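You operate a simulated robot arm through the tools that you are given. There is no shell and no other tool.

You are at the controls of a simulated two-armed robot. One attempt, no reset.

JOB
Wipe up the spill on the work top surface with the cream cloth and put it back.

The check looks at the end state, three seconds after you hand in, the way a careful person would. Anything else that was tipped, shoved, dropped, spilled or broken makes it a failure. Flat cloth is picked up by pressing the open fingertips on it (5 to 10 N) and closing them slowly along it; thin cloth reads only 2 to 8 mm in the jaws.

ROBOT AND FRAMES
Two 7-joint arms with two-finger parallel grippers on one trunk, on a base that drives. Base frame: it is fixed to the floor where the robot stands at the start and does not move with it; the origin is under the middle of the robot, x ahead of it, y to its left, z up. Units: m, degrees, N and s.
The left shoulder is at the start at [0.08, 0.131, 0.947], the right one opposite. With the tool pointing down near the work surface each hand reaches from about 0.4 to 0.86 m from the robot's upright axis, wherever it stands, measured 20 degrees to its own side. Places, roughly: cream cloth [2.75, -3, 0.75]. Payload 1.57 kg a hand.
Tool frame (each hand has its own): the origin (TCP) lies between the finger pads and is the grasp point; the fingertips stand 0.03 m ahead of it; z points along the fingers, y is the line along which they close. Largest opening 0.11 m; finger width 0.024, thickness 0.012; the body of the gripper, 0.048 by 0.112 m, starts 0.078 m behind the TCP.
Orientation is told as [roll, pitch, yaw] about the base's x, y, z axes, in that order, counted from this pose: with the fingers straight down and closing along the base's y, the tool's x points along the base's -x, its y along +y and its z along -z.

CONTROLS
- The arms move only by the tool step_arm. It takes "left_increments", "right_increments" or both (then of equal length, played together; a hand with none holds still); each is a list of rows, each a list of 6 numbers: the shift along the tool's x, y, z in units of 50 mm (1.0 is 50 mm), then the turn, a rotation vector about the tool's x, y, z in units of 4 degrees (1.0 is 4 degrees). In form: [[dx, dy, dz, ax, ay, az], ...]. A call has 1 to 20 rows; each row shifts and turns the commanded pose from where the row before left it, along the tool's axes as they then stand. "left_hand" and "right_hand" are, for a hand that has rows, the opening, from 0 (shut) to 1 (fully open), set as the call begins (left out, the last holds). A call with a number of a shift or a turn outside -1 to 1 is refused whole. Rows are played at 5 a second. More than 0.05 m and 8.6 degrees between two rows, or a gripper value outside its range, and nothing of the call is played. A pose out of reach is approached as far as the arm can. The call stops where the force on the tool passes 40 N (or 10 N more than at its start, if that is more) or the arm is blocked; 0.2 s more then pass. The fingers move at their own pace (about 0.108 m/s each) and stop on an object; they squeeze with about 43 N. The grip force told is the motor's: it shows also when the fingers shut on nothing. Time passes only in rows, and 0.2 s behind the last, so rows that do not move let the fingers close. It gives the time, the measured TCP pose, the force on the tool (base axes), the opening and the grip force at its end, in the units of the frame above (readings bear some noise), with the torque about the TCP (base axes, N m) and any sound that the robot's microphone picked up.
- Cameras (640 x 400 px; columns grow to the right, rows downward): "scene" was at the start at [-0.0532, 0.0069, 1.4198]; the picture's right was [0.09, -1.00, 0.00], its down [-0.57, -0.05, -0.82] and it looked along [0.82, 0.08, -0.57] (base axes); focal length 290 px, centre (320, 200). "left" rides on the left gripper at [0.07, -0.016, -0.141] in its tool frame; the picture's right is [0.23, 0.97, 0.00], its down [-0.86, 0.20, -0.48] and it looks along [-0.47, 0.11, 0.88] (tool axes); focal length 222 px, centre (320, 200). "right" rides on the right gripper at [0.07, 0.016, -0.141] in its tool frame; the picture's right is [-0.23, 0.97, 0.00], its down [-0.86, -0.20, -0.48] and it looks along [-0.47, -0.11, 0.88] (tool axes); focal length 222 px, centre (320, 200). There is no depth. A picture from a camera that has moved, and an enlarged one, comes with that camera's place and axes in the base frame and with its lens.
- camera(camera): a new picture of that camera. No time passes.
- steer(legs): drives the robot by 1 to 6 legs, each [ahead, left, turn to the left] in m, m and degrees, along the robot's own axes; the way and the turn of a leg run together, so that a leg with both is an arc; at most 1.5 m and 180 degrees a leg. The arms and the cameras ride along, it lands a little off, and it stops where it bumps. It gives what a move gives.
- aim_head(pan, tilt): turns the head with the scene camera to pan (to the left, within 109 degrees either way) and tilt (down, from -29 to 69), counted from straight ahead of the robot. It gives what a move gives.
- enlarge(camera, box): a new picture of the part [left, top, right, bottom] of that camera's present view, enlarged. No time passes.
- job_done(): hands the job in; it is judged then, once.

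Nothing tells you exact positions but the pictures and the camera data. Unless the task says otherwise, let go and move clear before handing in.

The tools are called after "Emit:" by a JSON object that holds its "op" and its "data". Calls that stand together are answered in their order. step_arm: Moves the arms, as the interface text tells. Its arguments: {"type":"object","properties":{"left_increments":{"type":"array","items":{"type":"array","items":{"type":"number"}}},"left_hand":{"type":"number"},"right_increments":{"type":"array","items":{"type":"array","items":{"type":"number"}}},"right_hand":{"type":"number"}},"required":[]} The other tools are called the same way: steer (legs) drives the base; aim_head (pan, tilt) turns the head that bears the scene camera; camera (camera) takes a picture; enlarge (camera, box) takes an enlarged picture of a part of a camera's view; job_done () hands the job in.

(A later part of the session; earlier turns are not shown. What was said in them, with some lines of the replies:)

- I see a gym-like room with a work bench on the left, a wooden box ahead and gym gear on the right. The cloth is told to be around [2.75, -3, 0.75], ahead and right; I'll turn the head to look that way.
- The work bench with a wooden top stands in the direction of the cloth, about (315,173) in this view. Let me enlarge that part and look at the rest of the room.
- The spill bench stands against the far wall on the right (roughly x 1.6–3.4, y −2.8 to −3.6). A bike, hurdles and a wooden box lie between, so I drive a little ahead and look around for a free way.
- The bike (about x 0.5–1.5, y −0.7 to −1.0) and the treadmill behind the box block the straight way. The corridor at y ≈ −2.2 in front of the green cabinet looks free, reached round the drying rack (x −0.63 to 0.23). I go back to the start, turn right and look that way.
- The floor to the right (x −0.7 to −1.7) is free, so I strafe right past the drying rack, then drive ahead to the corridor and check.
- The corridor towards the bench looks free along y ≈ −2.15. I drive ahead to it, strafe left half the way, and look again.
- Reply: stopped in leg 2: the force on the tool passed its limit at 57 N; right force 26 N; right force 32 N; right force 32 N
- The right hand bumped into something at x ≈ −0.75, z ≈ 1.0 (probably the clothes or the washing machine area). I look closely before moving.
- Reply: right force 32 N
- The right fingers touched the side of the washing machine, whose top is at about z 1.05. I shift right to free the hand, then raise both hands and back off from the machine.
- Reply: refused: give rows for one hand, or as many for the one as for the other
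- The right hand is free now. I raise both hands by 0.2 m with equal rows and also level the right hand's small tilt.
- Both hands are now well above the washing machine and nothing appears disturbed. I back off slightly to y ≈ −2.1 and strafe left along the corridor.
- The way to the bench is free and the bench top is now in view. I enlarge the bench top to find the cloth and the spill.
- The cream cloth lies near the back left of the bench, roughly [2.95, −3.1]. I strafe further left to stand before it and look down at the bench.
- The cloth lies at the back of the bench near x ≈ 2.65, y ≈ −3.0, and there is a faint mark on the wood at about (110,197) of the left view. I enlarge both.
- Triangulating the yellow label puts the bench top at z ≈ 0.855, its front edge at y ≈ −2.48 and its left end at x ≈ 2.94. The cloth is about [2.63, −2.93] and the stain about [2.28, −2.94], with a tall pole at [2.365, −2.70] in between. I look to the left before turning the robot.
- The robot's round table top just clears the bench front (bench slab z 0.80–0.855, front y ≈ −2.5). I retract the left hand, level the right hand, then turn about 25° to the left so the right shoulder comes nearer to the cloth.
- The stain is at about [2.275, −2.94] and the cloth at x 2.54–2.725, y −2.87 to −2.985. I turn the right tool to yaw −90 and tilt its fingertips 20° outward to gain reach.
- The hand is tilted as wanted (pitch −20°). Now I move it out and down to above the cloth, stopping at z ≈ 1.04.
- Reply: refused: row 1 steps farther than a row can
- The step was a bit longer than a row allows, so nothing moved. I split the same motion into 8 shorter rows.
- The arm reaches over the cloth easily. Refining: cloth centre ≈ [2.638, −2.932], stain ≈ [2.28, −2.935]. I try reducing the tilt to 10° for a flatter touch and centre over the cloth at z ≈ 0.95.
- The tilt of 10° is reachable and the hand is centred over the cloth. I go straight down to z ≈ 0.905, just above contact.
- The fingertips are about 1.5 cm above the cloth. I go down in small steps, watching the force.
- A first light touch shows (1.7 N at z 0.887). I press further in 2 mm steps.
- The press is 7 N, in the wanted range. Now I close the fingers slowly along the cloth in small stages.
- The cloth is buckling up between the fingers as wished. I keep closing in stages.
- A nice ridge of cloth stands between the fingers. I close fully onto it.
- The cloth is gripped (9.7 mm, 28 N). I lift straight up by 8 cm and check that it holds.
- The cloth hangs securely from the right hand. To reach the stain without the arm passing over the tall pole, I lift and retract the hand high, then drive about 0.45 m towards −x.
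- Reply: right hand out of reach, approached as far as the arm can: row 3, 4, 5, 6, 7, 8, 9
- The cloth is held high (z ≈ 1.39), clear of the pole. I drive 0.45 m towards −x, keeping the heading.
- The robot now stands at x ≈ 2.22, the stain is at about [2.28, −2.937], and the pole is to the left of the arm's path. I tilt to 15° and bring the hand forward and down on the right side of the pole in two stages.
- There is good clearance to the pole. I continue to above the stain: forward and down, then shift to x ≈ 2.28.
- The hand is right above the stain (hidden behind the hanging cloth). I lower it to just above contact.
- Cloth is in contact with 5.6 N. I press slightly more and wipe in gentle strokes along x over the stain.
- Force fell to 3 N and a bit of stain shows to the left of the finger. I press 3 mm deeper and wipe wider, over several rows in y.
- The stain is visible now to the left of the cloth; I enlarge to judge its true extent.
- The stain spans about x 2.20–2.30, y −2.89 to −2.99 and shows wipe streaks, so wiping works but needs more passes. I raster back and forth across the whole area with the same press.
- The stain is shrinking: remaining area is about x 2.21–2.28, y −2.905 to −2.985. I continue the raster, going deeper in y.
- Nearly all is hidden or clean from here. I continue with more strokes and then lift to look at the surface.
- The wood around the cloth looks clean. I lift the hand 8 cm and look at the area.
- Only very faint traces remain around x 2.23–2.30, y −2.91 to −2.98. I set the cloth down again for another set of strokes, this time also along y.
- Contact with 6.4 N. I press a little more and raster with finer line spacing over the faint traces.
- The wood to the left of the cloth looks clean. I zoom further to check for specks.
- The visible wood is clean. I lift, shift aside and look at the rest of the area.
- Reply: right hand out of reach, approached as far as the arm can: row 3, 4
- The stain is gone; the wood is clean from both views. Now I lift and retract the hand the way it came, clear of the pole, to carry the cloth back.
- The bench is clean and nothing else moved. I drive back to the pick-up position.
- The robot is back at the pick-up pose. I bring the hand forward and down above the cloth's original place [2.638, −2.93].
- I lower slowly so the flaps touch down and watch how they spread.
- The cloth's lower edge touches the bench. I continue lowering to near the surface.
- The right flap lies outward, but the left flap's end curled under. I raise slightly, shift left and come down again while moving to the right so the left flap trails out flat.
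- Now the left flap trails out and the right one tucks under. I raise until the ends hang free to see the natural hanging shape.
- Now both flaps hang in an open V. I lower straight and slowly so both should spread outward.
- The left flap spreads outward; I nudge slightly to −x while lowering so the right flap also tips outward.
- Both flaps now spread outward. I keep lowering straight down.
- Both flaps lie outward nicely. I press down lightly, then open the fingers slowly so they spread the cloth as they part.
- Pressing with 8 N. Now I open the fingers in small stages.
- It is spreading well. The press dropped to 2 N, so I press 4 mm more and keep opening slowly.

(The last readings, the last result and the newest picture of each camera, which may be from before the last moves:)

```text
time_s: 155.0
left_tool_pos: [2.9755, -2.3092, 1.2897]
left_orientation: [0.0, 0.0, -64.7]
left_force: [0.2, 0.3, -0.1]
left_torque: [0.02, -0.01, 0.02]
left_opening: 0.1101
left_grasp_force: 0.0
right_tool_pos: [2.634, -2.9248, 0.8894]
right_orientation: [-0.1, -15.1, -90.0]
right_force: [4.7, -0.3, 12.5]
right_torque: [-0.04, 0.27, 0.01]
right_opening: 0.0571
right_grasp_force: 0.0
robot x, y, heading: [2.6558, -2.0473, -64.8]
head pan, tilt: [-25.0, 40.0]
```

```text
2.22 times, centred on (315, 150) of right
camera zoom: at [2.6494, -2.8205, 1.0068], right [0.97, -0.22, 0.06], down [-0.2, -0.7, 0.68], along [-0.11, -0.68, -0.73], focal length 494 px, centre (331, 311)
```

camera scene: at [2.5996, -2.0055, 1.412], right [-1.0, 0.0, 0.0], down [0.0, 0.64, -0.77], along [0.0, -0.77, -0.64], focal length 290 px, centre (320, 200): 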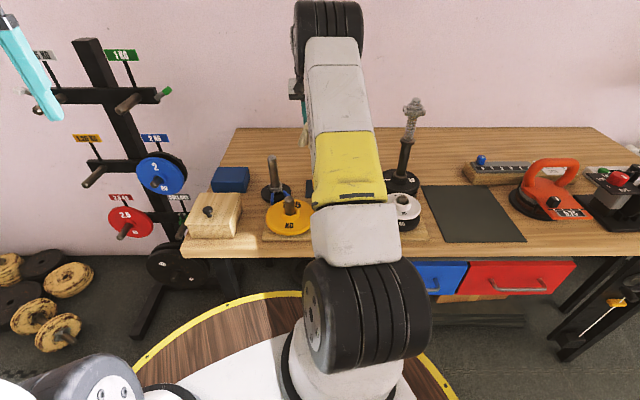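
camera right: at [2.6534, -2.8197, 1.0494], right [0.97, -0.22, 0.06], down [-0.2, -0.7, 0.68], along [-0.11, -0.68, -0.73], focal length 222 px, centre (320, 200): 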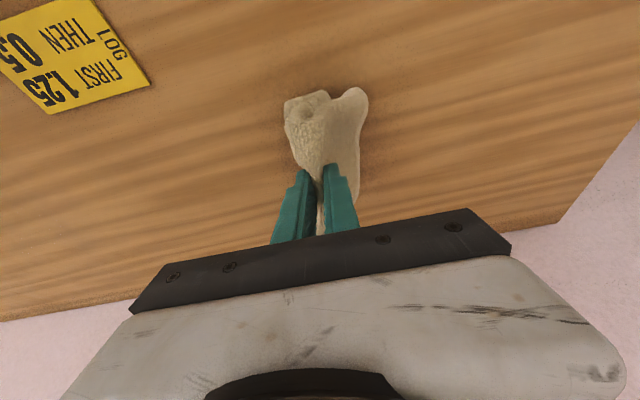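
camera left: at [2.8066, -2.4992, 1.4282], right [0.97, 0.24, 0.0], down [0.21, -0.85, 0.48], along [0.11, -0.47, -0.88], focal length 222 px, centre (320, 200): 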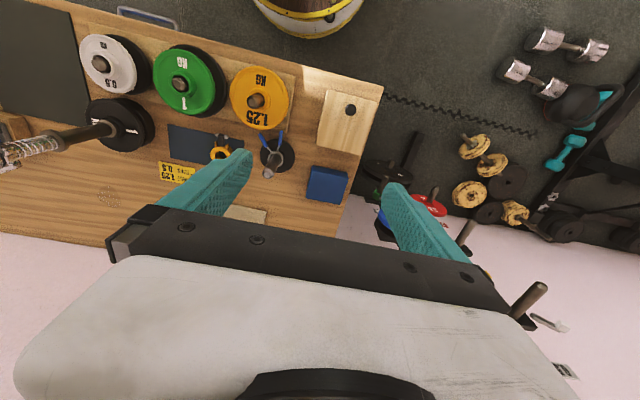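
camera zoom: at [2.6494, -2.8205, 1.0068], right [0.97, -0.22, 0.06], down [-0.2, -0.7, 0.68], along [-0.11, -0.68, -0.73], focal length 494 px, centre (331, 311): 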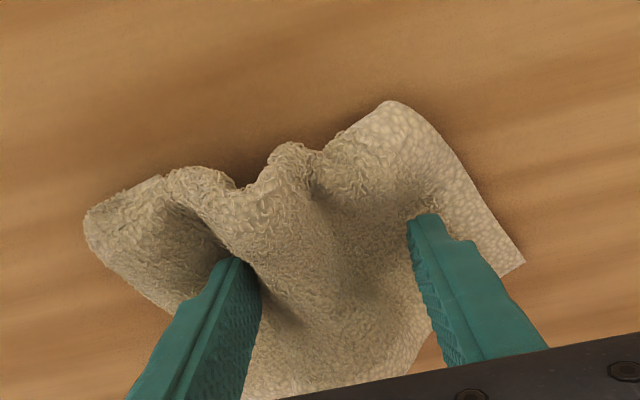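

The cloth is nearly spread out. Two more opening stages, then I'll lift straight up and look.

Emit:
{"op": "step_arm", "data": {"right_increments": [[0, 0, 0, 0, 0, 0]], "right_hand": 0.63}}

Emit:
{"op": "step_arm", "data": {"right_increments": [[0, 0, 0, 0, 0, 0]], "right_hand": 0.7}}

Emit:
{"op": "step_arm", "data": {"right_increments": [[-0.026, 0, -0.097, 0, 0, 0], [-0.052, 0, -0.193, 0, 0, 0], [-0.104, 0, -0.386, 0, 0, 0], [-0.104, 0, -0.386, 0, 0, 0], [-0.104, 0, -0.386, 0, 0, 0], [0, 0, 0, 0, 0, 0]]}}

Emit:
{"op": "camera", "data": {"camera": "right"}}

```text
time_s: 155.4
left_tool_pos: [2.9746, -2.3092, 1.2892]
left_orientation: [0.0, 0.0, -64.6]
left_force: [-0.6, -0.3, -0.4]
left_torque: [0.0, 0.0, -0.02]
left_opening: 0.1101
left_grasp_force: 0.1
right_tool_pos: [2.6331, -2.9248, 0.8889]
right_orientation: [0.0, -15.2, -90.0]
right_force: [4.6, -1.0, 13.1]
right_torque: [-0.05, 0.34, 0.06]
right_opening: 0.0649
right_grasp_force: 0.0
robot x, y, heading: [2.6562, -2.0444, -64.8]
head pan, tilt: [-25.0, 40.0]
```

```text
time_s: 155.8
left_tool_pos: [2.9752, -2.3081, 1.2895]
left_orientation: [0.0, 0.0, -64.8]
left_force: [0.5, 0.3, 0.0]
left_torque: [-0.02, 0.0, 0.0]
left_opening: 0.1098
left_grasp_force: 0.1
right_tool_pos: [2.6335, -2.9248, 0.8872]
right_orientation: [0.1, -15.0, -90.0]
right_force: [5.7, 0.6, 12.8]
right_torque: [-0.04, 0.39, 0.04]
right_opening: 0.0728
right_grasp_force: 0.0
robot x, y, heading: [2.6583, -2.046, -64.9]
head pan, tilt: [-25.0, 40.0]
```

```text
time_s: 157.2
left_tool_pos: [2.9759, -2.3095, 1.2887]
left_orientation: [0.0, 0.0, -64.7]
left_force: [1.1, -0.4, -0.8]
left_torque: [-0.03, -0.01, -0.03]
left_opening: 0.11
left_grasp_force: 0.0
right_tool_pos: [2.6327, -2.9247, 0.9631]
right_orientation: [-0.1, -15.0, -90.1]
right_force: [0.7, -0.2, 1.7]
right_torque: [0.01, -0.02, 0.03]
right_opening: 0.0769
right_grasp_force: 0.1
robot x, y, heading: [2.656, -2.0453, -64.6]
head pan, tilt: [-25.0, 40.0]
```

```text
taken
camera right: at [2.6475, -2.8199, 1.0818], right [0.97, -0.22, 0.06], down [-0.2, -0.7, 0.68], along [-0.11, -0.68, -0.73], focal length 222 px, centre (320, 200)
```

right: 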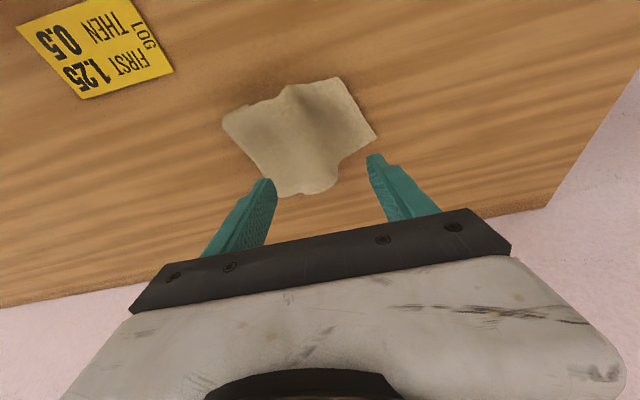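

The cloth lies spread out on its place (x 2.54–2.70, y ≈ −2.93). I retract the hand up and back the way it came.

Emit:
{"op": "step_arm", "data": {"right_increments": [[0.434, -0.043, -0.762, 0, 0, 0], [0.434, -0.043, -0.762, 0, 0, 0], [0.434, -0.043, -0.762, 0, 0, 0], [0.434, -0.043, -0.762, 0, 0, 0], [0.434, -0.043, -0.762, 0, 0, 0], [0.434, -0.043, -0.762, 0, 0, 0], [0.193, -0.09, -0.877, 0, 0, 0], [0.193, -0.09, -0.877, 0, 0, 0], [0.193, -0.09, -0.877, 0, 0, 0], [0.193, -0.09, -0.877, 0, 0, 0], [0.193, -0.09, -0.877, 0, 0, 0], [0.193, -0.09, -0.877, 0, 0, 0], [0, 0, 0, 0, 0, 0]]}}

Emit:
{"op": "camera", "data": {"camera": "right"}}

Emit:
{"op": "camera", "data": {"camera": "scene"}}

Emit:
{"op": "enlarge", "data": {"camera": "right", "box": [100, 80, 420, 240]}}

```text
time_s: 160.0
left_tool_pos: [2.9732, -2.3091, 1.2904]
left_orientation: [0.0, 0.1, -64.7]
left_force: [0.2, 0.0, 0.2]
left_torque: [0.01, -0.05, -0.01]
left_opening: 0.11
left_grasp_force: 0.1
right_tool_pos: [2.5914, -2.613, 1.3889]
right_orientation: [0.0, -14.9, -90.0]
right_force: [-0.7, -0.3, 0.2]
right_torque: [0.0, -0.02, 0.01]
right_opening: 0.077
right_grasp_force: 0.1
robot x, y, heading: [2.6599, -2.0451, -64.5]
head pan, tilt: [-25.0, 40.0]
```

```text
taken
camera right: at [2.6069, -2.5091, 1.5072], right [0.97, -0.22, 0.06], down [-0.2, -0.7, 0.68], along [-0.11, -0.68, -0.73], focal length 222 px, centre (320, 200)
```

right: 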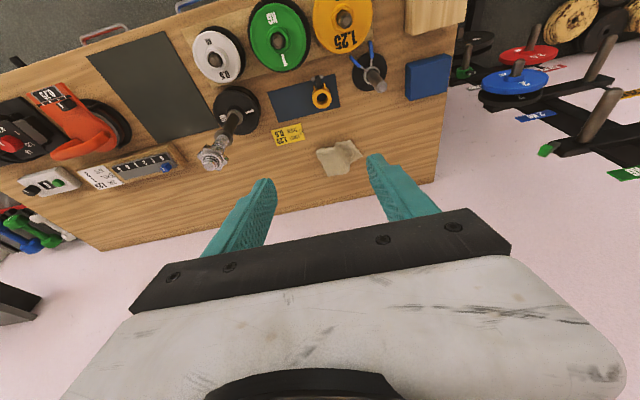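

```text
taken
camera scene: at [2.5995, -2.0052, 1.412], right [-1.0, 0.0, 0.0], down [0.0, 0.64, -0.77], along [0.0, -0.77, -0.64], focal length 290 px, centre (320, 200)
```

scene: 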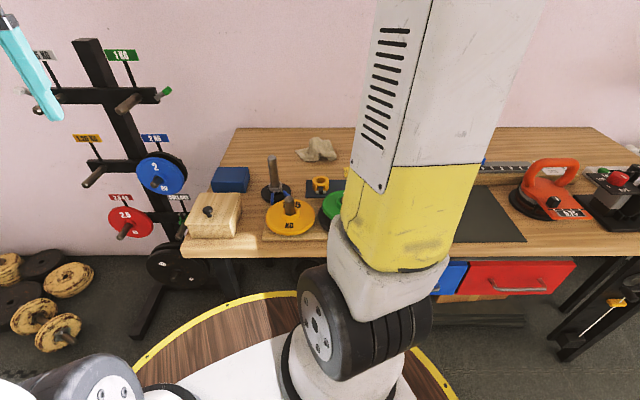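

```text
2.00 times, centred on (260, 160) of right
camera zoom: at [2.6069, -2.5091, 1.5072], right [0.97, -0.22, 0.06], down [-0.2, -0.7, 0.68], along [-0.11, -0.68, -0.73], focal length 444 px, centre (440, 280)
```

zoom: 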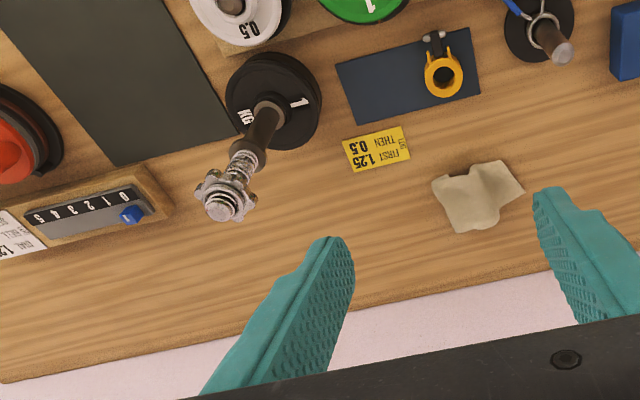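

The stain place is clean and the cloth is back. I enlarge the cloth in the scene view to judge how flat it lies.

Emit:
{"op": "enlarge", "data": {"camera": "scene", "box": [260, 110, 380, 190]}}

Emit:
{"op": "enlarge", "data": {"camera": "right", "box": [290, 110, 390, 190]}}

```text
5.00 times, centred on (320, 150) of scene
camera zoom: at [2.5995, -2.0052, 1.412], right [-1.0, 0.0, 0.0], down [0.0, 0.64, -0.77], along [0.0, -0.77, -0.64], focal length 1450 px, centre (320, 450)
```

zoom: 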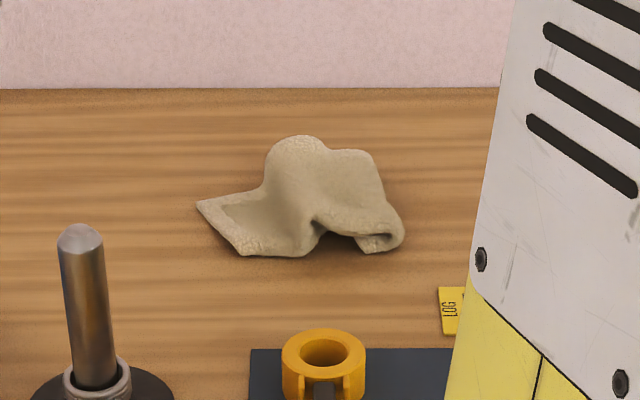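

```text
5.00 times, centred on (340, 150) of right
camera zoom: at [2.6069, -2.5091, 1.5072], right [0.97, -0.22, 0.06], down [-0.2, -0.7, 0.68], along [-0.11, -0.68, -0.73], focal length 1111 px, centre (220, 450)
```

zoom: 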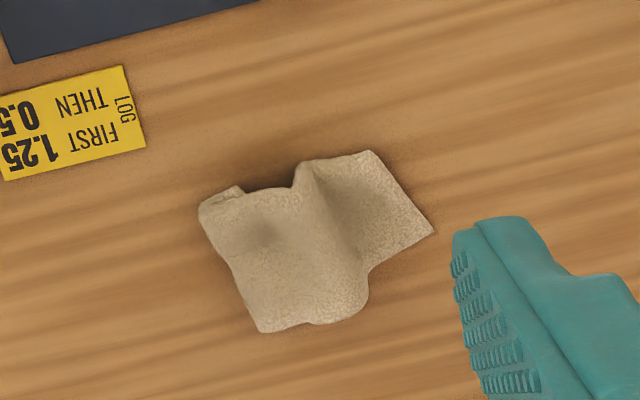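

The cloth is on its place but still has a ridge and a tucked end. I go back once more with slightly open fingers to press on the ridge and spread it flatter.

Emit:
{"op": "step_arm", "data": {"right_increments": [[-0.203, 0.063, 0.879, 0, 0, 0], [-0.203, 0.063, 0.879, 0, 0, 0], [-0.203, 0.063, 0.879, 0, 0, 0], [-0.203, 0.063, 0.879, 0, 0, 0], [-0.203, 0.063, 0.879, 0, 0, 0], [-0.203, 0.063, 0.879, 0, 0, 0], [-0.416, 0.017, 0.767, 0, 0, 0], [-0.416, 0.017, 0.767, 0, 0, 0], [-0.416, 0.017, 0.767, 0, 0, 0], [-0.416, 0.017, 0.767, 0, 0, 0], [-0.416, 0.017, 0.767, 0, 0, 0], [-0.416, 0.017, 0.767, 0, 0, 0], [0, 0, 0, 0, 0, 0]], "right_hand": 0.25}}

Emit:
{"op": "enlarge", "data": {"camera": "right", "box": [180, 60, 450, 240]}}

```text
time_s: 162.8
left_tool_pos: [2.9739, -2.3096, 1.2897]
left_orientation: [0.0, 0.0, -64.7]
left_force: [-0.2, 0.4, 0.1]
left_torque: [0.01, 0.02, -0.02]
left_opening: 0.11
left_grasp_force: 0.0
right_tool_pos: [2.6182, -2.9235, 0.9591]
right_orientation: [0.1, -14.9, -90.0]
right_force: [0.1, 1.1, 0.5]
right_torque: [-0.04, -0.02, -0.01]
right_opening: 0.0277
right_grasp_force: 0.0
robot x, y, heading: [2.6604, -2.0442, -64.8]
head pan, tilt: [-25.0, 40.0]
```

```text
2.22 times, centred on (315, 150) of right
camera zoom: at [2.6332, -2.8187, 1.0772], right [0.97, -0.22, 0.06], down [-0.2, -0.7, 0.68], along [-0.11, -0.68, -0.73], focal length 494 px, centre (331, 311)
```

zoom: 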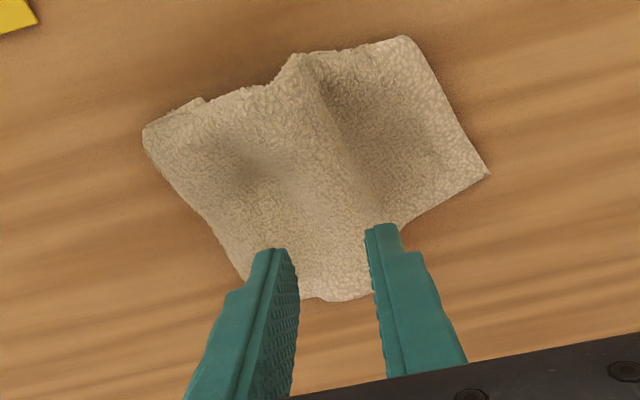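

The ridge lies right between the fingers. I lower onto it.

Emit:
{"op": "step_arm", "data": {"right_increments": [[0.078, 0, 0.29, 0, 0, 0], [0.078, 0, 0.29, 0, 0, 0], [0.078, 0, 0.29, 0, 0, 0], [0.052, 0, 0.193, 0, 0, 0], [0.031, 0, 0.116, 0, 0, 0], [0, 0, 0, 0, 0, 0]]}}

Emit:
{"op": "step_arm", "data": {"right_increments": [[0.015, 0, 0.058, 0, 0, 0], [0, 0, 0, 0, 0, 0]]}}

```text
time_s: 164.2
left_tool_pos: [2.9749, -2.3076, 1.2891]
left_orientation: [0.0, 0.0, -64.7]
left_force: [0.1, 1.4, 0.6]
left_torque: [-0.01, -0.02, -0.03]
left_opening: 0.11
left_grasp_force: 0.0
right_tool_pos: [2.618, -2.9227, 0.8983]
right_orientation: [0.0, -15.0, -90.0]
right_force: [-0.1, 0.7, 1.4]
right_torque: [-0.03, 0.0, -0.02]
right_opening: 0.0274
right_grasp_force: 0.0
robot x, y, heading: [2.6595, -2.0464, -64.7]
head pan, tilt: [-25.0, 40.0]
```

```text
time_s: 164.8
left_tool_pos: [2.9748, -2.3094, 1.2887]
left_orientation: [0.1, 0.0, -64.7]
left_force: [-0.2, 0.8, 0.0]
left_torque: [0.02, 0.01, -0.02]
left_opening: 0.11
left_grasp_force: 0.1
right_tool_pos: [2.6176, -2.9234, 0.8953]
right_orientation: [-0.1, -15.0, -90.1]
right_force: [-1.1, 0.1, 2.6]
right_torque: [-0.01, -0.01, -0.03]
right_opening: 0.0277
right_grasp_force: 0.1
robot x, y, heading: [2.6602, -2.0461, -64.9]
head pan, tilt: [-25.0, 40.0]
```

Emit:
{"op": "step_arm", "data": {"right_increments": [[0.02, 0, 0.077, 0, 0, 0], [0, 0, 0, 0, 0, 0]]}}

Emit:
{"op": "enlarge", "data": {"camera": "right", "box": [180, 60, 450, 240]}}

```text
time_s: 165.4
left_tool_pos: [2.9741, -2.3078, 1.289]
left_orientation: [0.0, 0.0, -64.7]
left_force: [0.0, 0.1, 1.0]
left_torque: [0.05, 0.0, 0.02]
left_opening: 0.1103
left_grasp_force: 0.1
right_tool_pos: [2.6177, -2.9238, 0.8928]
right_orientation: [-0.1, -15.1, -90.1]
right_force: [1.0, 0.1, 9.6]
right_torque: [0.0, 0.13, -0.01]
right_opening: 0.0278
right_grasp_force: 0.4
robot x, y, heading: [2.6625, -2.0439, -64.5]
head pan, tilt: [-25.0, 40.0]
```

```text
2.22 times, centred on (315, 150) of right
camera zoom: at [2.6335, -2.8189, 1.0099], right [0.97, -0.22, 0.06], down [-0.2, -0.7, 0.68], along [-0.11, -0.68, -0.73], focal length 494 px, centre (331, 311)
```

zoom: 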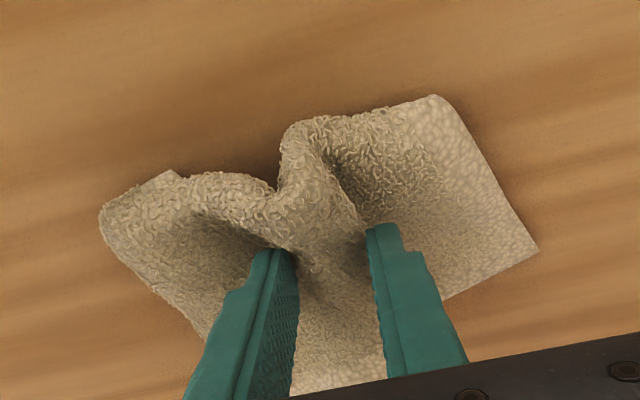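

The fingers straddle the ridge and press with 9.6 N. I open slowly to draw it out flat.

Emit:
{"op": "step_arm", "data": {"right_increments": [[0, 0, 0, 0, 0, 0]], "right_hand": 0.34}}

Emit:
{"op": "step_arm", "data": {"right_increments": [[0, 0, 0, 0, 0, 0]], "right_hand": 0.43}}

Emit:
{"op": "step_arm", "data": {"right_increments": [[0.01, 0, 0.038, 0, 0, 0]], "right_hand": 0.52}}

Emit:
{"op": "step_arm", "data": {"right_increments": [[0, 0, 0, 0, 0, 0]], "right_hand": 0.61}}

Emit:
{"op": "enlarge", "data": {"camera": "right", "box": [180, 60, 450, 240]}}

```text
time_s: 165.8
left_tool_pos: [2.9759, -2.3091, 1.289]
left_orientation: [0.0, 0.0, -64.7]
left_force: [-0.6, 0.2, -0.1]
left_torque: [0.05, 0.03, -0.01]
left_opening: 0.11
left_grasp_force: 0.1
right_tool_pos: [2.6185, -2.9236, 0.8911]
right_orientation: [0.0, -15.1, -89.9]
right_force: [1.2, -0.3, 5.7]
right_torque: [-0.03, 0.06, 0.03]
right_opening: 0.0362
right_grasp_force: 0.0
robot x, y, heading: [2.6606, -2.0496, -64.8]
head pan, tilt: [-25.0, 40.0]
```

```text
time_s: 166.2
left_tool_pos: [2.9751, -2.3093, 1.2904]
left_orientation: [0.1, 0.0, -64.7]
left_force: [-0.2, -0.4, 0.6]
left_torque: [0.02, 0.01, 0.0]
left_opening: 0.1101
left_grasp_force: 0.1
right_tool_pos: [2.6184, -2.9231, 0.8909]
right_orientation: [0.0, -15.0, -90.0]
right_force: [1.4, 1.0, 4.0]
right_torque: [0.0, 0.05, 0.0]
right_opening: 0.0456
right_grasp_force: 0.1
robot x, y, heading: [2.6589, -2.0443, -64.6]
head pan, tilt: [-25.0, 40.0]
```

```text
time_s: 166.6
left_tool_pos: [2.9752, -2.3087, 1.2905]
left_orientation: [0.1, 0.0, -64.7]
left_force: [0.4, -0.1, -0.4]
left_torque: [-0.01, 0.01, 0.03]
left_opening: 0.1103
left_grasp_force: 0.1
right_tool_pos: [2.6174, -2.9227, 0.8892]
right_orientation: [-0.1, -15.0, -89.9]
right_force: [1.7, 0.5, 4.5]
right_torque: [-0.03, 0.12, 0.02]
right_opening: 0.0552
right_grasp_force: 0.0
robot x, y, heading: [2.6596, -2.0463, -64.9]
head pan, tilt: [-25.0, 40.0]
```

```text
time_s: 167.0
left_tool_pos: [2.9751, -2.3091, 1.2888]
left_orientation: [0.0, 0.0, -64.7]
left_force: [0.7, -1.1, -0.6]
left_torque: [0.01, 0.03, 0.0]
left_opening: 0.11
left_grasp_force: 0.0
right_tool_pos: [2.6168, -2.9225, 0.8903]
right_orientation: [0.1, -15.0, -90.0]
right_force: [1.5, 0.3, 6.8]
right_torque: [-0.05, 0.12, 0.04]
right_opening: 0.0648
right_grasp_force: 0.0
robot x, y, heading: [2.6598, -2.0462, -64.6]
head pan, tilt: [-25.0, 40.0]
```

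```text
2.22 times, centred on (315, 150) of right
camera zoom: at [2.6333, -2.8187, 1.0078], right [0.97, -0.22, 0.06], down [-0.2, -0.7, 0.68], along [-0.11, -0.68, -0.73], focal length 494 px, centre (331, 311)
```

zoom: 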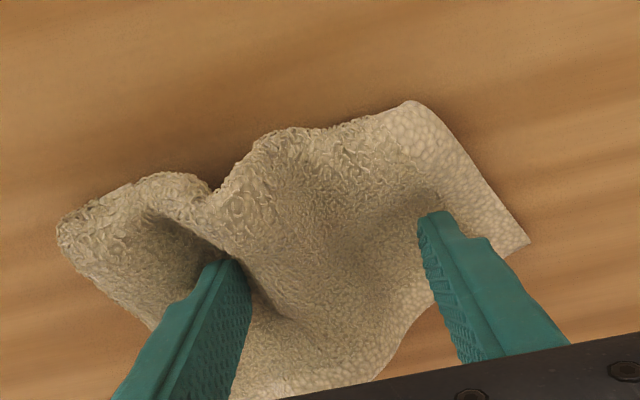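

Flattening is going well. Two more stages, then I lift and look.

Emit:
{"op": "step_arm", "data": {"right_increments": [[0, 0, 0, 0, 0, 0]], "right_hand": 0.71}}

Emit:
{"op": "step_arm", "data": {"right_increments": [[0, 0, 0, 0, 0, 0]], "right_hand": 0.82}}

Emit:
{"op": "step_arm", "data": {"right_increments": [[-0.026, 0, -0.097, 0, 0, 0], [-0.052, 0, -0.193, 0, 0, 0], [-0.104, 0, -0.386, 0, 0, 0], [-0.104, 0, -0.386, 0, 0, 0], [-0.104, 0, -0.386, 0, 0, 0], [0, 0, 0, 0, 0, 0]]}}

Emit:
{"op": "enlarge", "data": {"camera": "right", "box": [180, 40, 450, 220]}}

Emit:
{"op": "enlarge", "data": {"camera": "scene", "box": [260, 110, 380, 190]}}

```text
time_s: 167.4
left_tool_pos: [2.9745, -2.3083, 1.29]
left_orientation: [-0.1, -0.1, -64.7]
left_force: [-0.7, 0.4, 0.3]
left_torque: [-0.03, -0.01, 0.01]
left_opening: 0.1099
left_grasp_force: 0.0
right_tool_pos: [2.6166, -2.9244, 0.8891]
right_orientation: [0.0, -15.0, -90.0]
right_force: [3.2, 0.4, 6.2]
right_torque: [-0.01, 0.17, 0.03]
right_opening: 0.0761
right_grasp_force: 0.0
robot x, y, heading: [2.6574, -2.0446, -64.8]
head pan, tilt: [-25.0, 40.0]
```

```text
time_s: 167.8
left_tool_pos: [2.9752, -2.3084, 1.2895]
left_orientation: [0.0, 0.0, -64.7]
left_force: [-0.1, -0.3, -0.1]
left_torque: [-0.02, -0.02, -0.01]
left_opening: 0.1098
left_grasp_force: 0.0
right_tool_pos: [2.6171, -2.9229, 0.8903]
right_orientation: [0.0, -15.0, -90.1]
right_force: [2.4, 0.5, 6.3]
right_torque: [-0.04, 0.21, 0.02]
right_opening: 0.0882
right_grasp_force: 0.0
robot x, y, heading: [2.6626, -2.0475, -64.9]
head pan, tilt: [-25.0, 40.0]
```

```text
time_s: 169.2
left_tool_pos: [2.9757, -2.3089, 1.2895]
left_orientation: [0.0, -0.1, -64.7]
left_force: [0.5, -0.3, -0.2]
left_torque: [-0.01, -0.01, 0.02]
left_opening: 0.11
left_grasp_force: 0.3
right_tool_pos: [2.6178, -2.9235, 0.9642]
right_orientation: [0.1, -15.0, -90.0]
right_force: [0.4, -0.3, 0.0]
right_torque: [-0.04, 0.01, 0.04]
right_opening: 0.0904
right_grasp_force: 0.0
robot x, y, heading: [2.6584, -2.045, -65.0]
head pan, tilt: [-25.0, 40.0]
```

```text
2.22 times, centred on (315, 130) of right
camera zoom: at [2.633, -2.8197, 1.0829], right [0.97, -0.22, 0.06], down [-0.2, -0.7, 0.68], along [-0.11, -0.68, -0.73], focal length 494 px, centre (331, 356)
```

zoom: 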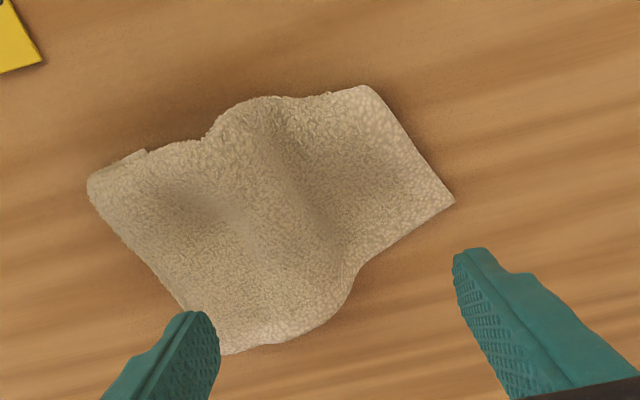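

```text
5.00 times, centred on (320, 150) of scene
camera zoom: at [2.5996, -2.0054, 1.412], right [-1.0, 0.0, 0.0], down [0.0, 0.64, -0.77], along [0.0, -0.77, -0.64], focal length 1450 px, centre (320, 450)
```

zoom: 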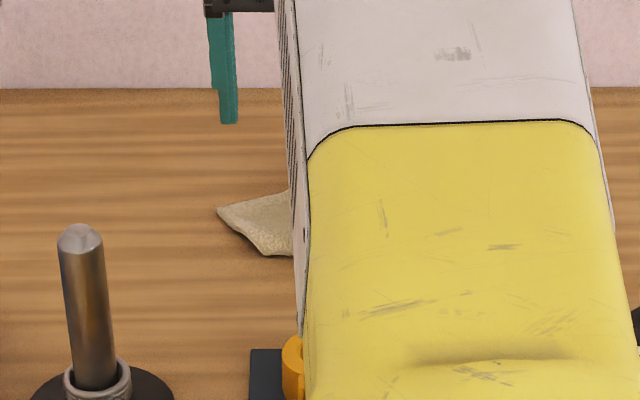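

The cloth is much flatter now, but its centre sits about 4 cm towards −x of the original. I press both fingertips on it again and slide it gently back by about 3.5 cm.

Emit:
{"op": "step_arm", "data": {"right_increments": [[0, -0.36, 0, 0, 0, 0], [0.078, 0, 0.29, 0, 0, 0], [0.078, 0, 0.29, 0, 0, 0], [0.078, 0, 0.29, 0, 0, 0], [0.078, 0, 0.29, 0, 0, 0], [0.026, 0, 0.097, 0, 0, 0], [0.015, 0, 0.058, 0, 0, 0], [0, 0, 0, 0, 0, 0]], "right_hand": 0.75}}

Emit:
{"op": "enlarge", "data": {"camera": "right", "box": [180, 60, 450, 240]}}

```text
time_s: 171.0
left_tool_pos: [2.9753, -2.3095, 1.29]
left_orientation: [0.0, 0.1, -64.8]
left_force: [-0.8, -0.1, -0.2]
left_torque: [0.0, 0.0, 0.01]
left_opening: 0.1099
left_grasp_force: 0.0
right_tool_pos: [2.599, -2.9239, 0.896]
right_orientation: [0.0, -15.0, -90.0]
right_force: [-0.3, 0.0, 1.0]
right_torque: [0.01, 0.07, -0.02]
right_opening: 0.0827
right_grasp_force: 0.3
robot x, y, heading: [2.6591, -2.0466, -64.7]
head pan, tilt: [-25.0, 40.0]
```

```text
2.22 times, centred on (315, 150) of right
camera zoom: at [2.6146, -2.8197, 1.0143], right [0.97, -0.22, 0.06], down [-0.2, -0.7, 0.68], along [-0.11, -0.68, -0.73], focal length 494 px, centre (331, 311)
```

zoom: 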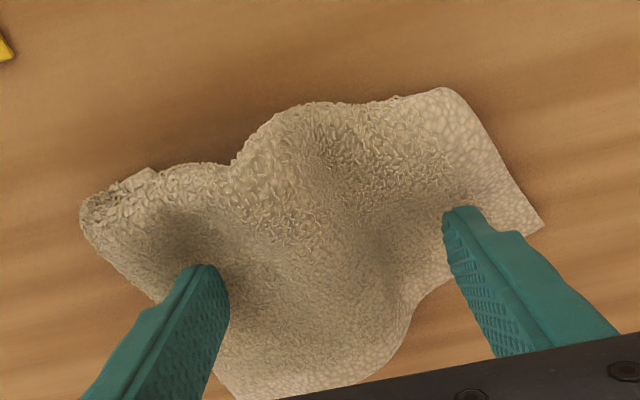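

Light contact on both sides. I press to about 8 N and slide slowly towards +x.

Emit:
{"op": "step_arm", "data": {"right_increments": [[0.02, 0, 0.077, 0, 0, 0], [0.01, 0, 0.038, 0, 0, 0], [0, 0, 0, 0, 0, 0]]}}

Emit:
{"op": "step_arm", "data": {"right_increments": [[0, 0.14, 0, 0, 0, 0], [0, 0.14, 0, 0, 0, 0], [0, 0.14, 0, 0, 0, 0], [0, 0.14, 0, 0, 0, 0], [0, 0.14, 0, 0, 0, 0], [0, 0, 0, 0, 0, 0]]}}

Emit:
{"op": "enlarge", "data": {"camera": "right", "box": [180, 60, 450, 240]}}

```text
time_s: 171.8
left_tool_pos: [2.9746, -2.3082, 1.2884]
left_orientation: [0.0, 0.0, -64.6]
left_force: [0.0, -0.2, -0.7]
left_torque: [0.0, 0.02, 0.0]
left_opening: 0.1098
left_grasp_force: 0.1
right_tool_pos: [2.5979, -2.9243, 0.891]
right_orientation: [0.0, -15.1, -90.1]
right_force: [-0.9, 0.9, 8.7]
right_torque: [0.04, 0.45, -0.05]
right_opening: 0.0836
right_grasp_force: 0.5
robot x, y, heading: [2.6606, -2.0462, -64.9]
head pan, tilt: [-25.0, 40.0]
```

```text
time_s: 173.2
left_tool_pos: [2.9748, -2.3092, 1.2891]
left_orientation: [-0.1, 0.0, -64.8]
left_force: [0.2, 0.1, 0.2]
left_torque: [0.0, 0.02, -0.03]
left_opening: 0.1098
left_grasp_force: 0.0
right_tool_pos: [2.6351, -2.9244, 0.8906]
right_orientation: [0.1, -14.9, -90.0]
right_force: [-0.3, -0.8, 10.0]
right_torque: [0.01, 0.53, -0.01]
right_opening: 0.0824
right_grasp_force: 0.0
robot x, y, heading: [2.6615, -2.0468, -64.5]
head pan, tilt: [-25.0, 40.0]
```

```text
2.22 times, centred on (315, 150) of right
camera zoom: at [2.651, -2.8195, 1.0084], right [0.97, -0.22, 0.06], down [-0.2, -0.7, 0.68], along [-0.11, -0.68, -0.73], focal length 494 px, centre (331, 311)
```

zoom: 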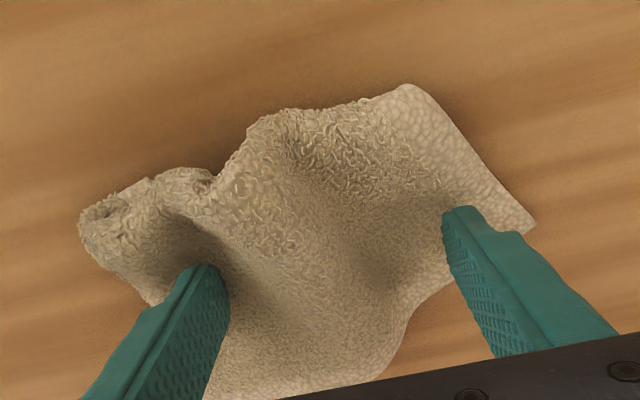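

The cloth slid along nicely. I open the fingers a bit more to smooth it, then lift and check.

Emit:
{"op": "step_arm", "data": {"right_increments": [[0, 0, 0, 0, 0, 0]], "right_hand": 0.84}}

Emit:
{"op": "step_arm", "data": {"right_increments": [[-0.026, 0, -0.097, 0, 0, 0], [-0.052, 0, -0.193, 0, 0, 0], [-0.104, 0, -0.386, 0, 0, 0], [-0.104, 0, -0.386, 0, 0, 0], [-0.104, 0, -0.386, 0, 0, 0], [0, 0, 0, 0, 0, 0]]}}

Emit:
{"op": "enlarge", "data": {"camera": "right", "box": [180, 40, 450, 220]}}

```text
time_s: 173.6
left_tool_pos: [2.9743, -2.3095, 1.2891]
left_orientation: [0.0, 0.0, -64.8]
left_force: [-0.1, 0.1, 0.4]
left_torque: [-0.02, -0.01, 0.0]
left_opening: 0.1098
left_grasp_force: 0.2
right_tool_pos: [2.6351, -2.923, 0.8903]
right_orientation: [0.2, -14.9, -89.9]
right_force: [3.0, -0.7, 9.1]
right_torque: [0.0, 0.42, -0.04]
right_opening: 0.0895
right_grasp_force: 0.0
robot x, y, heading: [2.6607, -2.0453, -64.8]
head pan, tilt: [-25.0, 40.0]
```

```text
time_s: 175.0
left_tool_pos: [2.976, -2.3082, 1.2888]
left_orientation: [0.0, 0.1, -64.7]
left_force: [-0.6, -0.3, -0.2]
left_torque: [-0.02, 0.0, -0.01]
left_opening: 0.1099
left_grasp_force: 0.0
right_tool_pos: [2.6355, -2.9224, 0.9668]
right_orientation: [0.0, -15.0, -90.1]
right_force: [0.2, -0.3, 0.0]
right_torque: [0.0, -0.01, 0.05]
right_opening: 0.0925
right_grasp_force: 0.2
robot x, y, heading: [2.6586, -2.0451, -64.8]
head pan, tilt: [-25.0, 40.0]
```

```text
2.22 times, centred on (315, 130) of right
camera zoom: at [2.6509, -2.8187, 1.0853], right [0.97, -0.22, 0.06], down [-0.2, -0.7, 0.68], along [-0.11, -0.68, -0.73], focal length 494 px, centre (331, 356)
```

zoom: 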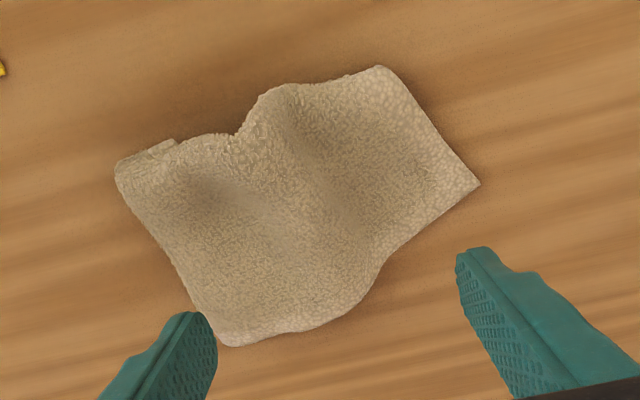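

The cloth now lies at x 2.55–2.71, centred within a centimetre of its old place. I retract the hand up and back.

Emit:
{"op": "step_arm", "data": {"right_increments": [[0.434, -0.043, -0.762, 0, 0, 0], [0.434, -0.043, -0.762, 0, 0, 0], [0.434, -0.043, -0.762, 0, 0, 0], [0.434, -0.043, -0.762, 0, 0, 0], [0.434, -0.043, -0.762, 0, 0, 0], [0.434, -0.043, -0.762, 0, 0, 0], [0.193, -0.09, -0.877, 0, 0, 0], [0.193, -0.09, -0.877, 0, 0, 0], [0.193, -0.09, -0.877, 0, 0, 0], [0.193, -0.09, -0.877, 0, 0, 0], [0.193, -0.09, -0.877, 0, 0, 0], [0.193, -0.09, -0.877, 0, 0, 0], [0, 0, 0, 0, 0, 0]]}}

Emit:
{"op": "enlarge", "data": {"camera": "scene", "box": [260, 110, 380, 190]}}

Emit:
{"op": "camera", "data": {"camera": "right"}}

```text
time_s: 177.8
left_tool_pos: [2.974, -2.3087, 1.289]
left_orientation: [-0.1, 0.0, -64.7]
left_force: [0.3, 0.6, -0.1]
left_torque: [0.0, 0.02, 0.0]
left_opening: 0.1101
left_grasp_force: 0.0
right_tool_pos: [2.5947, -2.6129, 1.3936]
right_orientation: [0.0, -15.0, -90.0]
right_force: [0.1, 0.1, -0.2]
right_torque: [0.0, 0.0, 0.0]
right_opening: 0.0925
right_grasp_force: 0.1
robot x, y, heading: [2.6612, -2.044, -64.7]
head pan, tilt: [-25.0, 40.0]
```

```text
5.00 times, centred on (320, 150) of scene
camera zoom: at [2.5995, -2.0053, 1.412], right [-1.0, 0.0, 0.0], down [0.0, 0.64, -0.77], along [0.0, -0.77, -0.64], focal length 1450 px, centre (320, 450)
```

zoom: 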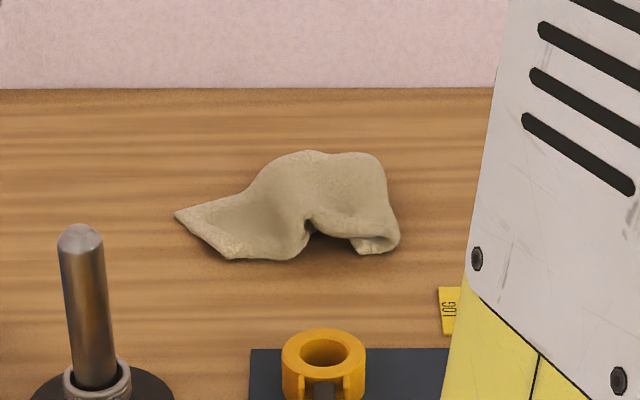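

```text
taken
camera right: at [2.6103, -2.5083, 1.5114], right [0.97, -0.22, 0.06], down [-0.2, -0.7, 0.68], along [-0.11, -0.68, -0.73], focal length 222 px, centre (320, 200)
```

right: 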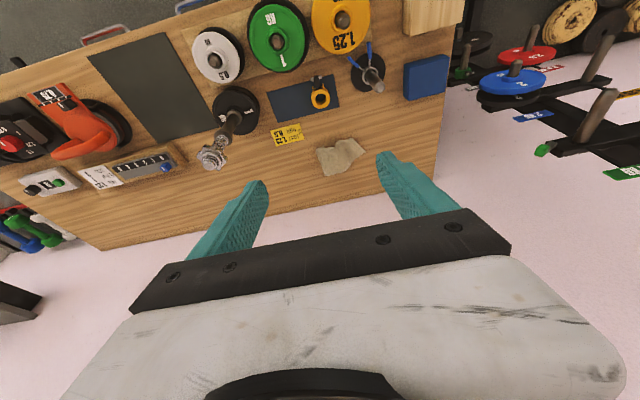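

The cloth is back in place, no longer held. I take one more close look at the former stain area and at the whole bench to confirm nothing else moved.

Emit:
{"op": "enlarge", "data": {"camera": "right", "box": [130, 120, 330, 245]}}

Emit:
{"op": "aim_head", "data": {"pan": -55, "tilt": 35}}

Emit:
{"op": "camera", "data": {"camera": "scene"}}

```text
3.20 times, centred on (230, 182) of right
camera zoom: at [2.6103, -2.5083, 1.5114], right [0.97, -0.22, 0.06], down [-0.2, -0.7, 0.68], along [-0.11, -0.68, -0.73], focal length 711 px, centre (608, 256)
```

zoom: 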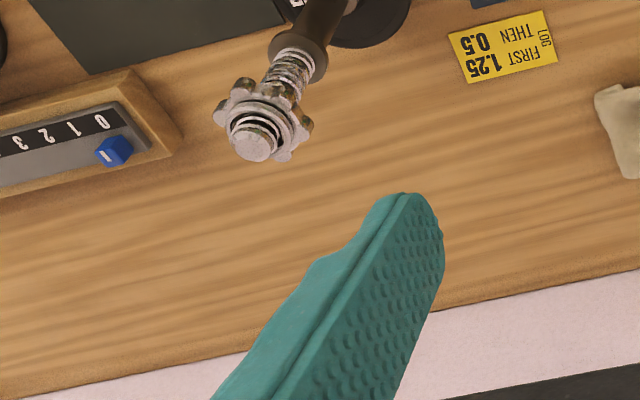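

```text
time_s: 178.8
left_tool_pos: [2.9752, -2.3093, 1.2889]
left_orientation: [0.0, 0.1, -64.7]
left_force: [0.1, 0.3, -0.1]
left_torque: [0.01, 0.01, 0.0]
left_opening: 0.1101
left_grasp_force: 0.1
right_tool_pos: [2.5942, -2.6123, 1.3915]
right_orientation: [0.0, -14.9, -89.9]
right_force: [-0.3, -0.7, 0.1]
right_torque: [0.01, -0.01, -0.01]
right_opening: 0.0922
right_grasp_force: 0.1
robot x, y, heading: [2.6598, -2.0437, -64.5]
head pan, tilt: [-55.0, 35.0]
```

```text
taken
camera scene: at [2.5555, -1.9968, 1.4195], right [-0.87, 0.5, 0.0], down [0.28, 0.5, -0.82], along [-0.41, -0.71, -0.57], focal length 290 px, centre (320, 200)
```

scene: 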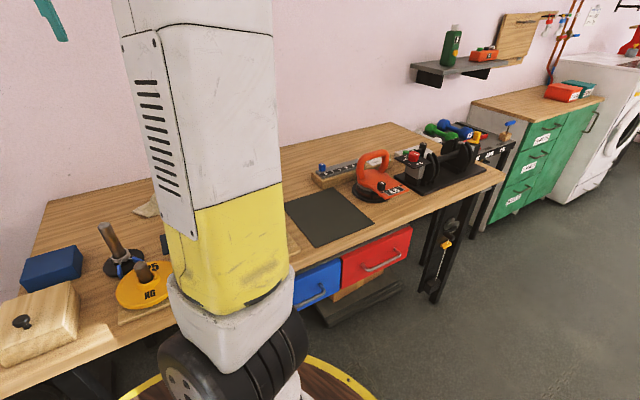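

The former stain area is clean and all other things stand as before. I back the robot off a little from the bench so that both hands are clear.

Emit:
{"op": "steer", "data": {"legs": [[-0.15, 0.06, 0]]}}

Emit:
{"op": "aim_head", "data": {"pan": -15, "tilt": 35}}

Emit:
{"op": "camera", "data": {"camera": "scene"}}

Emit:
{"op": "camera", "data": {"camera": "right"}}

```text
time_s: 180.2
left_tool_pos: [2.9664, -2.1503, 1.2889]
left_orientation: [0.1, 0.1, -64.6]
left_force: [0.3, -1.0, -0.6]
left_torque: [-0.01, 0.0, 0.01]
left_opening: 0.1101
left_grasp_force: 0.0
right_tool_pos: [2.5865, -2.4539, 1.3912]
right_orientation: [0.0, -14.9, -90.0]
right_force: [-0.3, 0.6, 0.0]
right_torque: [0.02, 0.01, 0.03]
right_opening: 0.0925
right_grasp_force: 0.1
robot x, y, heading: [2.6532, -1.8892, -64.8]
head pan, tilt: [-55.0, 35.0]
```

```text
time_s: 181.2
left_tool_pos: [2.9672, -2.1507, 1.2894]
left_orientation: [0.1, 0.0, -64.7]
left_force: [0.0, -0.1, 0.3]
left_torque: [0.02, 0.0, 0.03]
left_opening: 0.11
left_grasp_force: 0.1
right_tool_pos: [2.5875, -2.455, 1.393]
right_orientation: [-0.1, -15.0, -90.0]
right_force: [0.0, 0.3, 0.0]
right_torque: [-0.04, 0.04, -0.03]
right_opening: 0.0923
right_grasp_force: 0.1
robot x, y, heading: [2.652, -1.8876, -64.8]
head pan, tilt: [-15.0, 35.0]
```

```text
taken
camera scene: at [2.6069, -1.8482, 1.4195], right [-0.98, -0.18, 0.0], down [-0.1, 0.56, -0.82], along [0.15, -0.81, -0.57], focal length 290 px, centre (320, 200)
```

scene: 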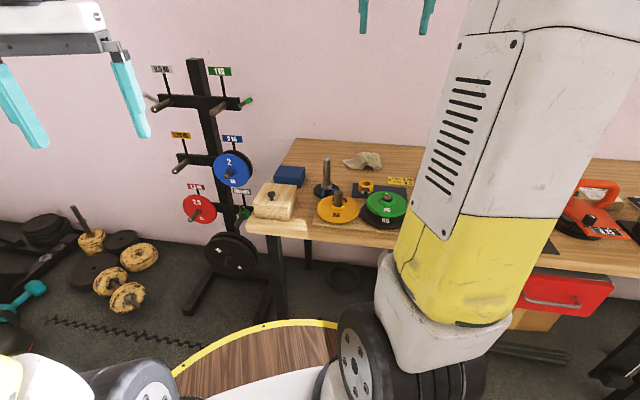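

```text
taken
camera right: at [2.6027, -2.3499, 1.511], right [0.97, -0.22, 0.06], down [-0.2, -0.7, 0.68], along [-0.11, -0.68, -0.73], focal length 222 px, centre (320, 200)
```

right: 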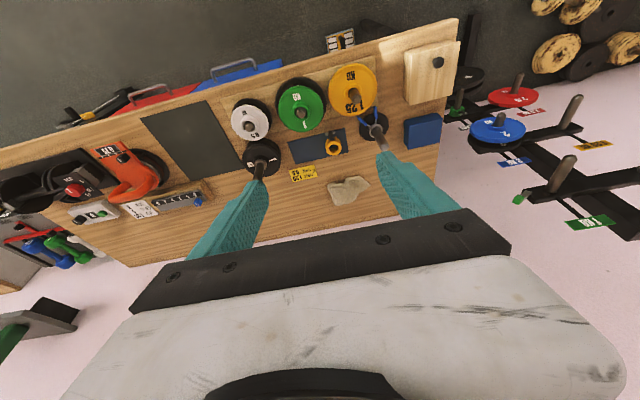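

The stain is wiped off the work top and the cream cloth lies back at its old spot. Everything on the bench stands as before and both hands are clear, so I hand in.

Emit:
{"op": "job_done", "data": {}}

```text
The job is handed in.
```

The spill is wiped off the work top, and the cream cloth is back within about a centimetre of where it lay. I let go of it and moved both hands clear before handing in.

- **Cloth:** it is spread out, but not as flat as before. It still has a low hump, and its right-hand end (towards the washing machine) is tucked under.
- **Spill:** the first round of wiping left faint traces, so I went over it again. The last close-up views showed clean wood there.
- **Bump on the way:** my right fingers hit the side of the washing machine with about 57 N, and the drive stopped there. In the pictures afterwards nothing looked tipped or moved, but I couldn't measure whether the machine shifted slightly.

Nothing else on the bench appeared disturbed in the final pictures.
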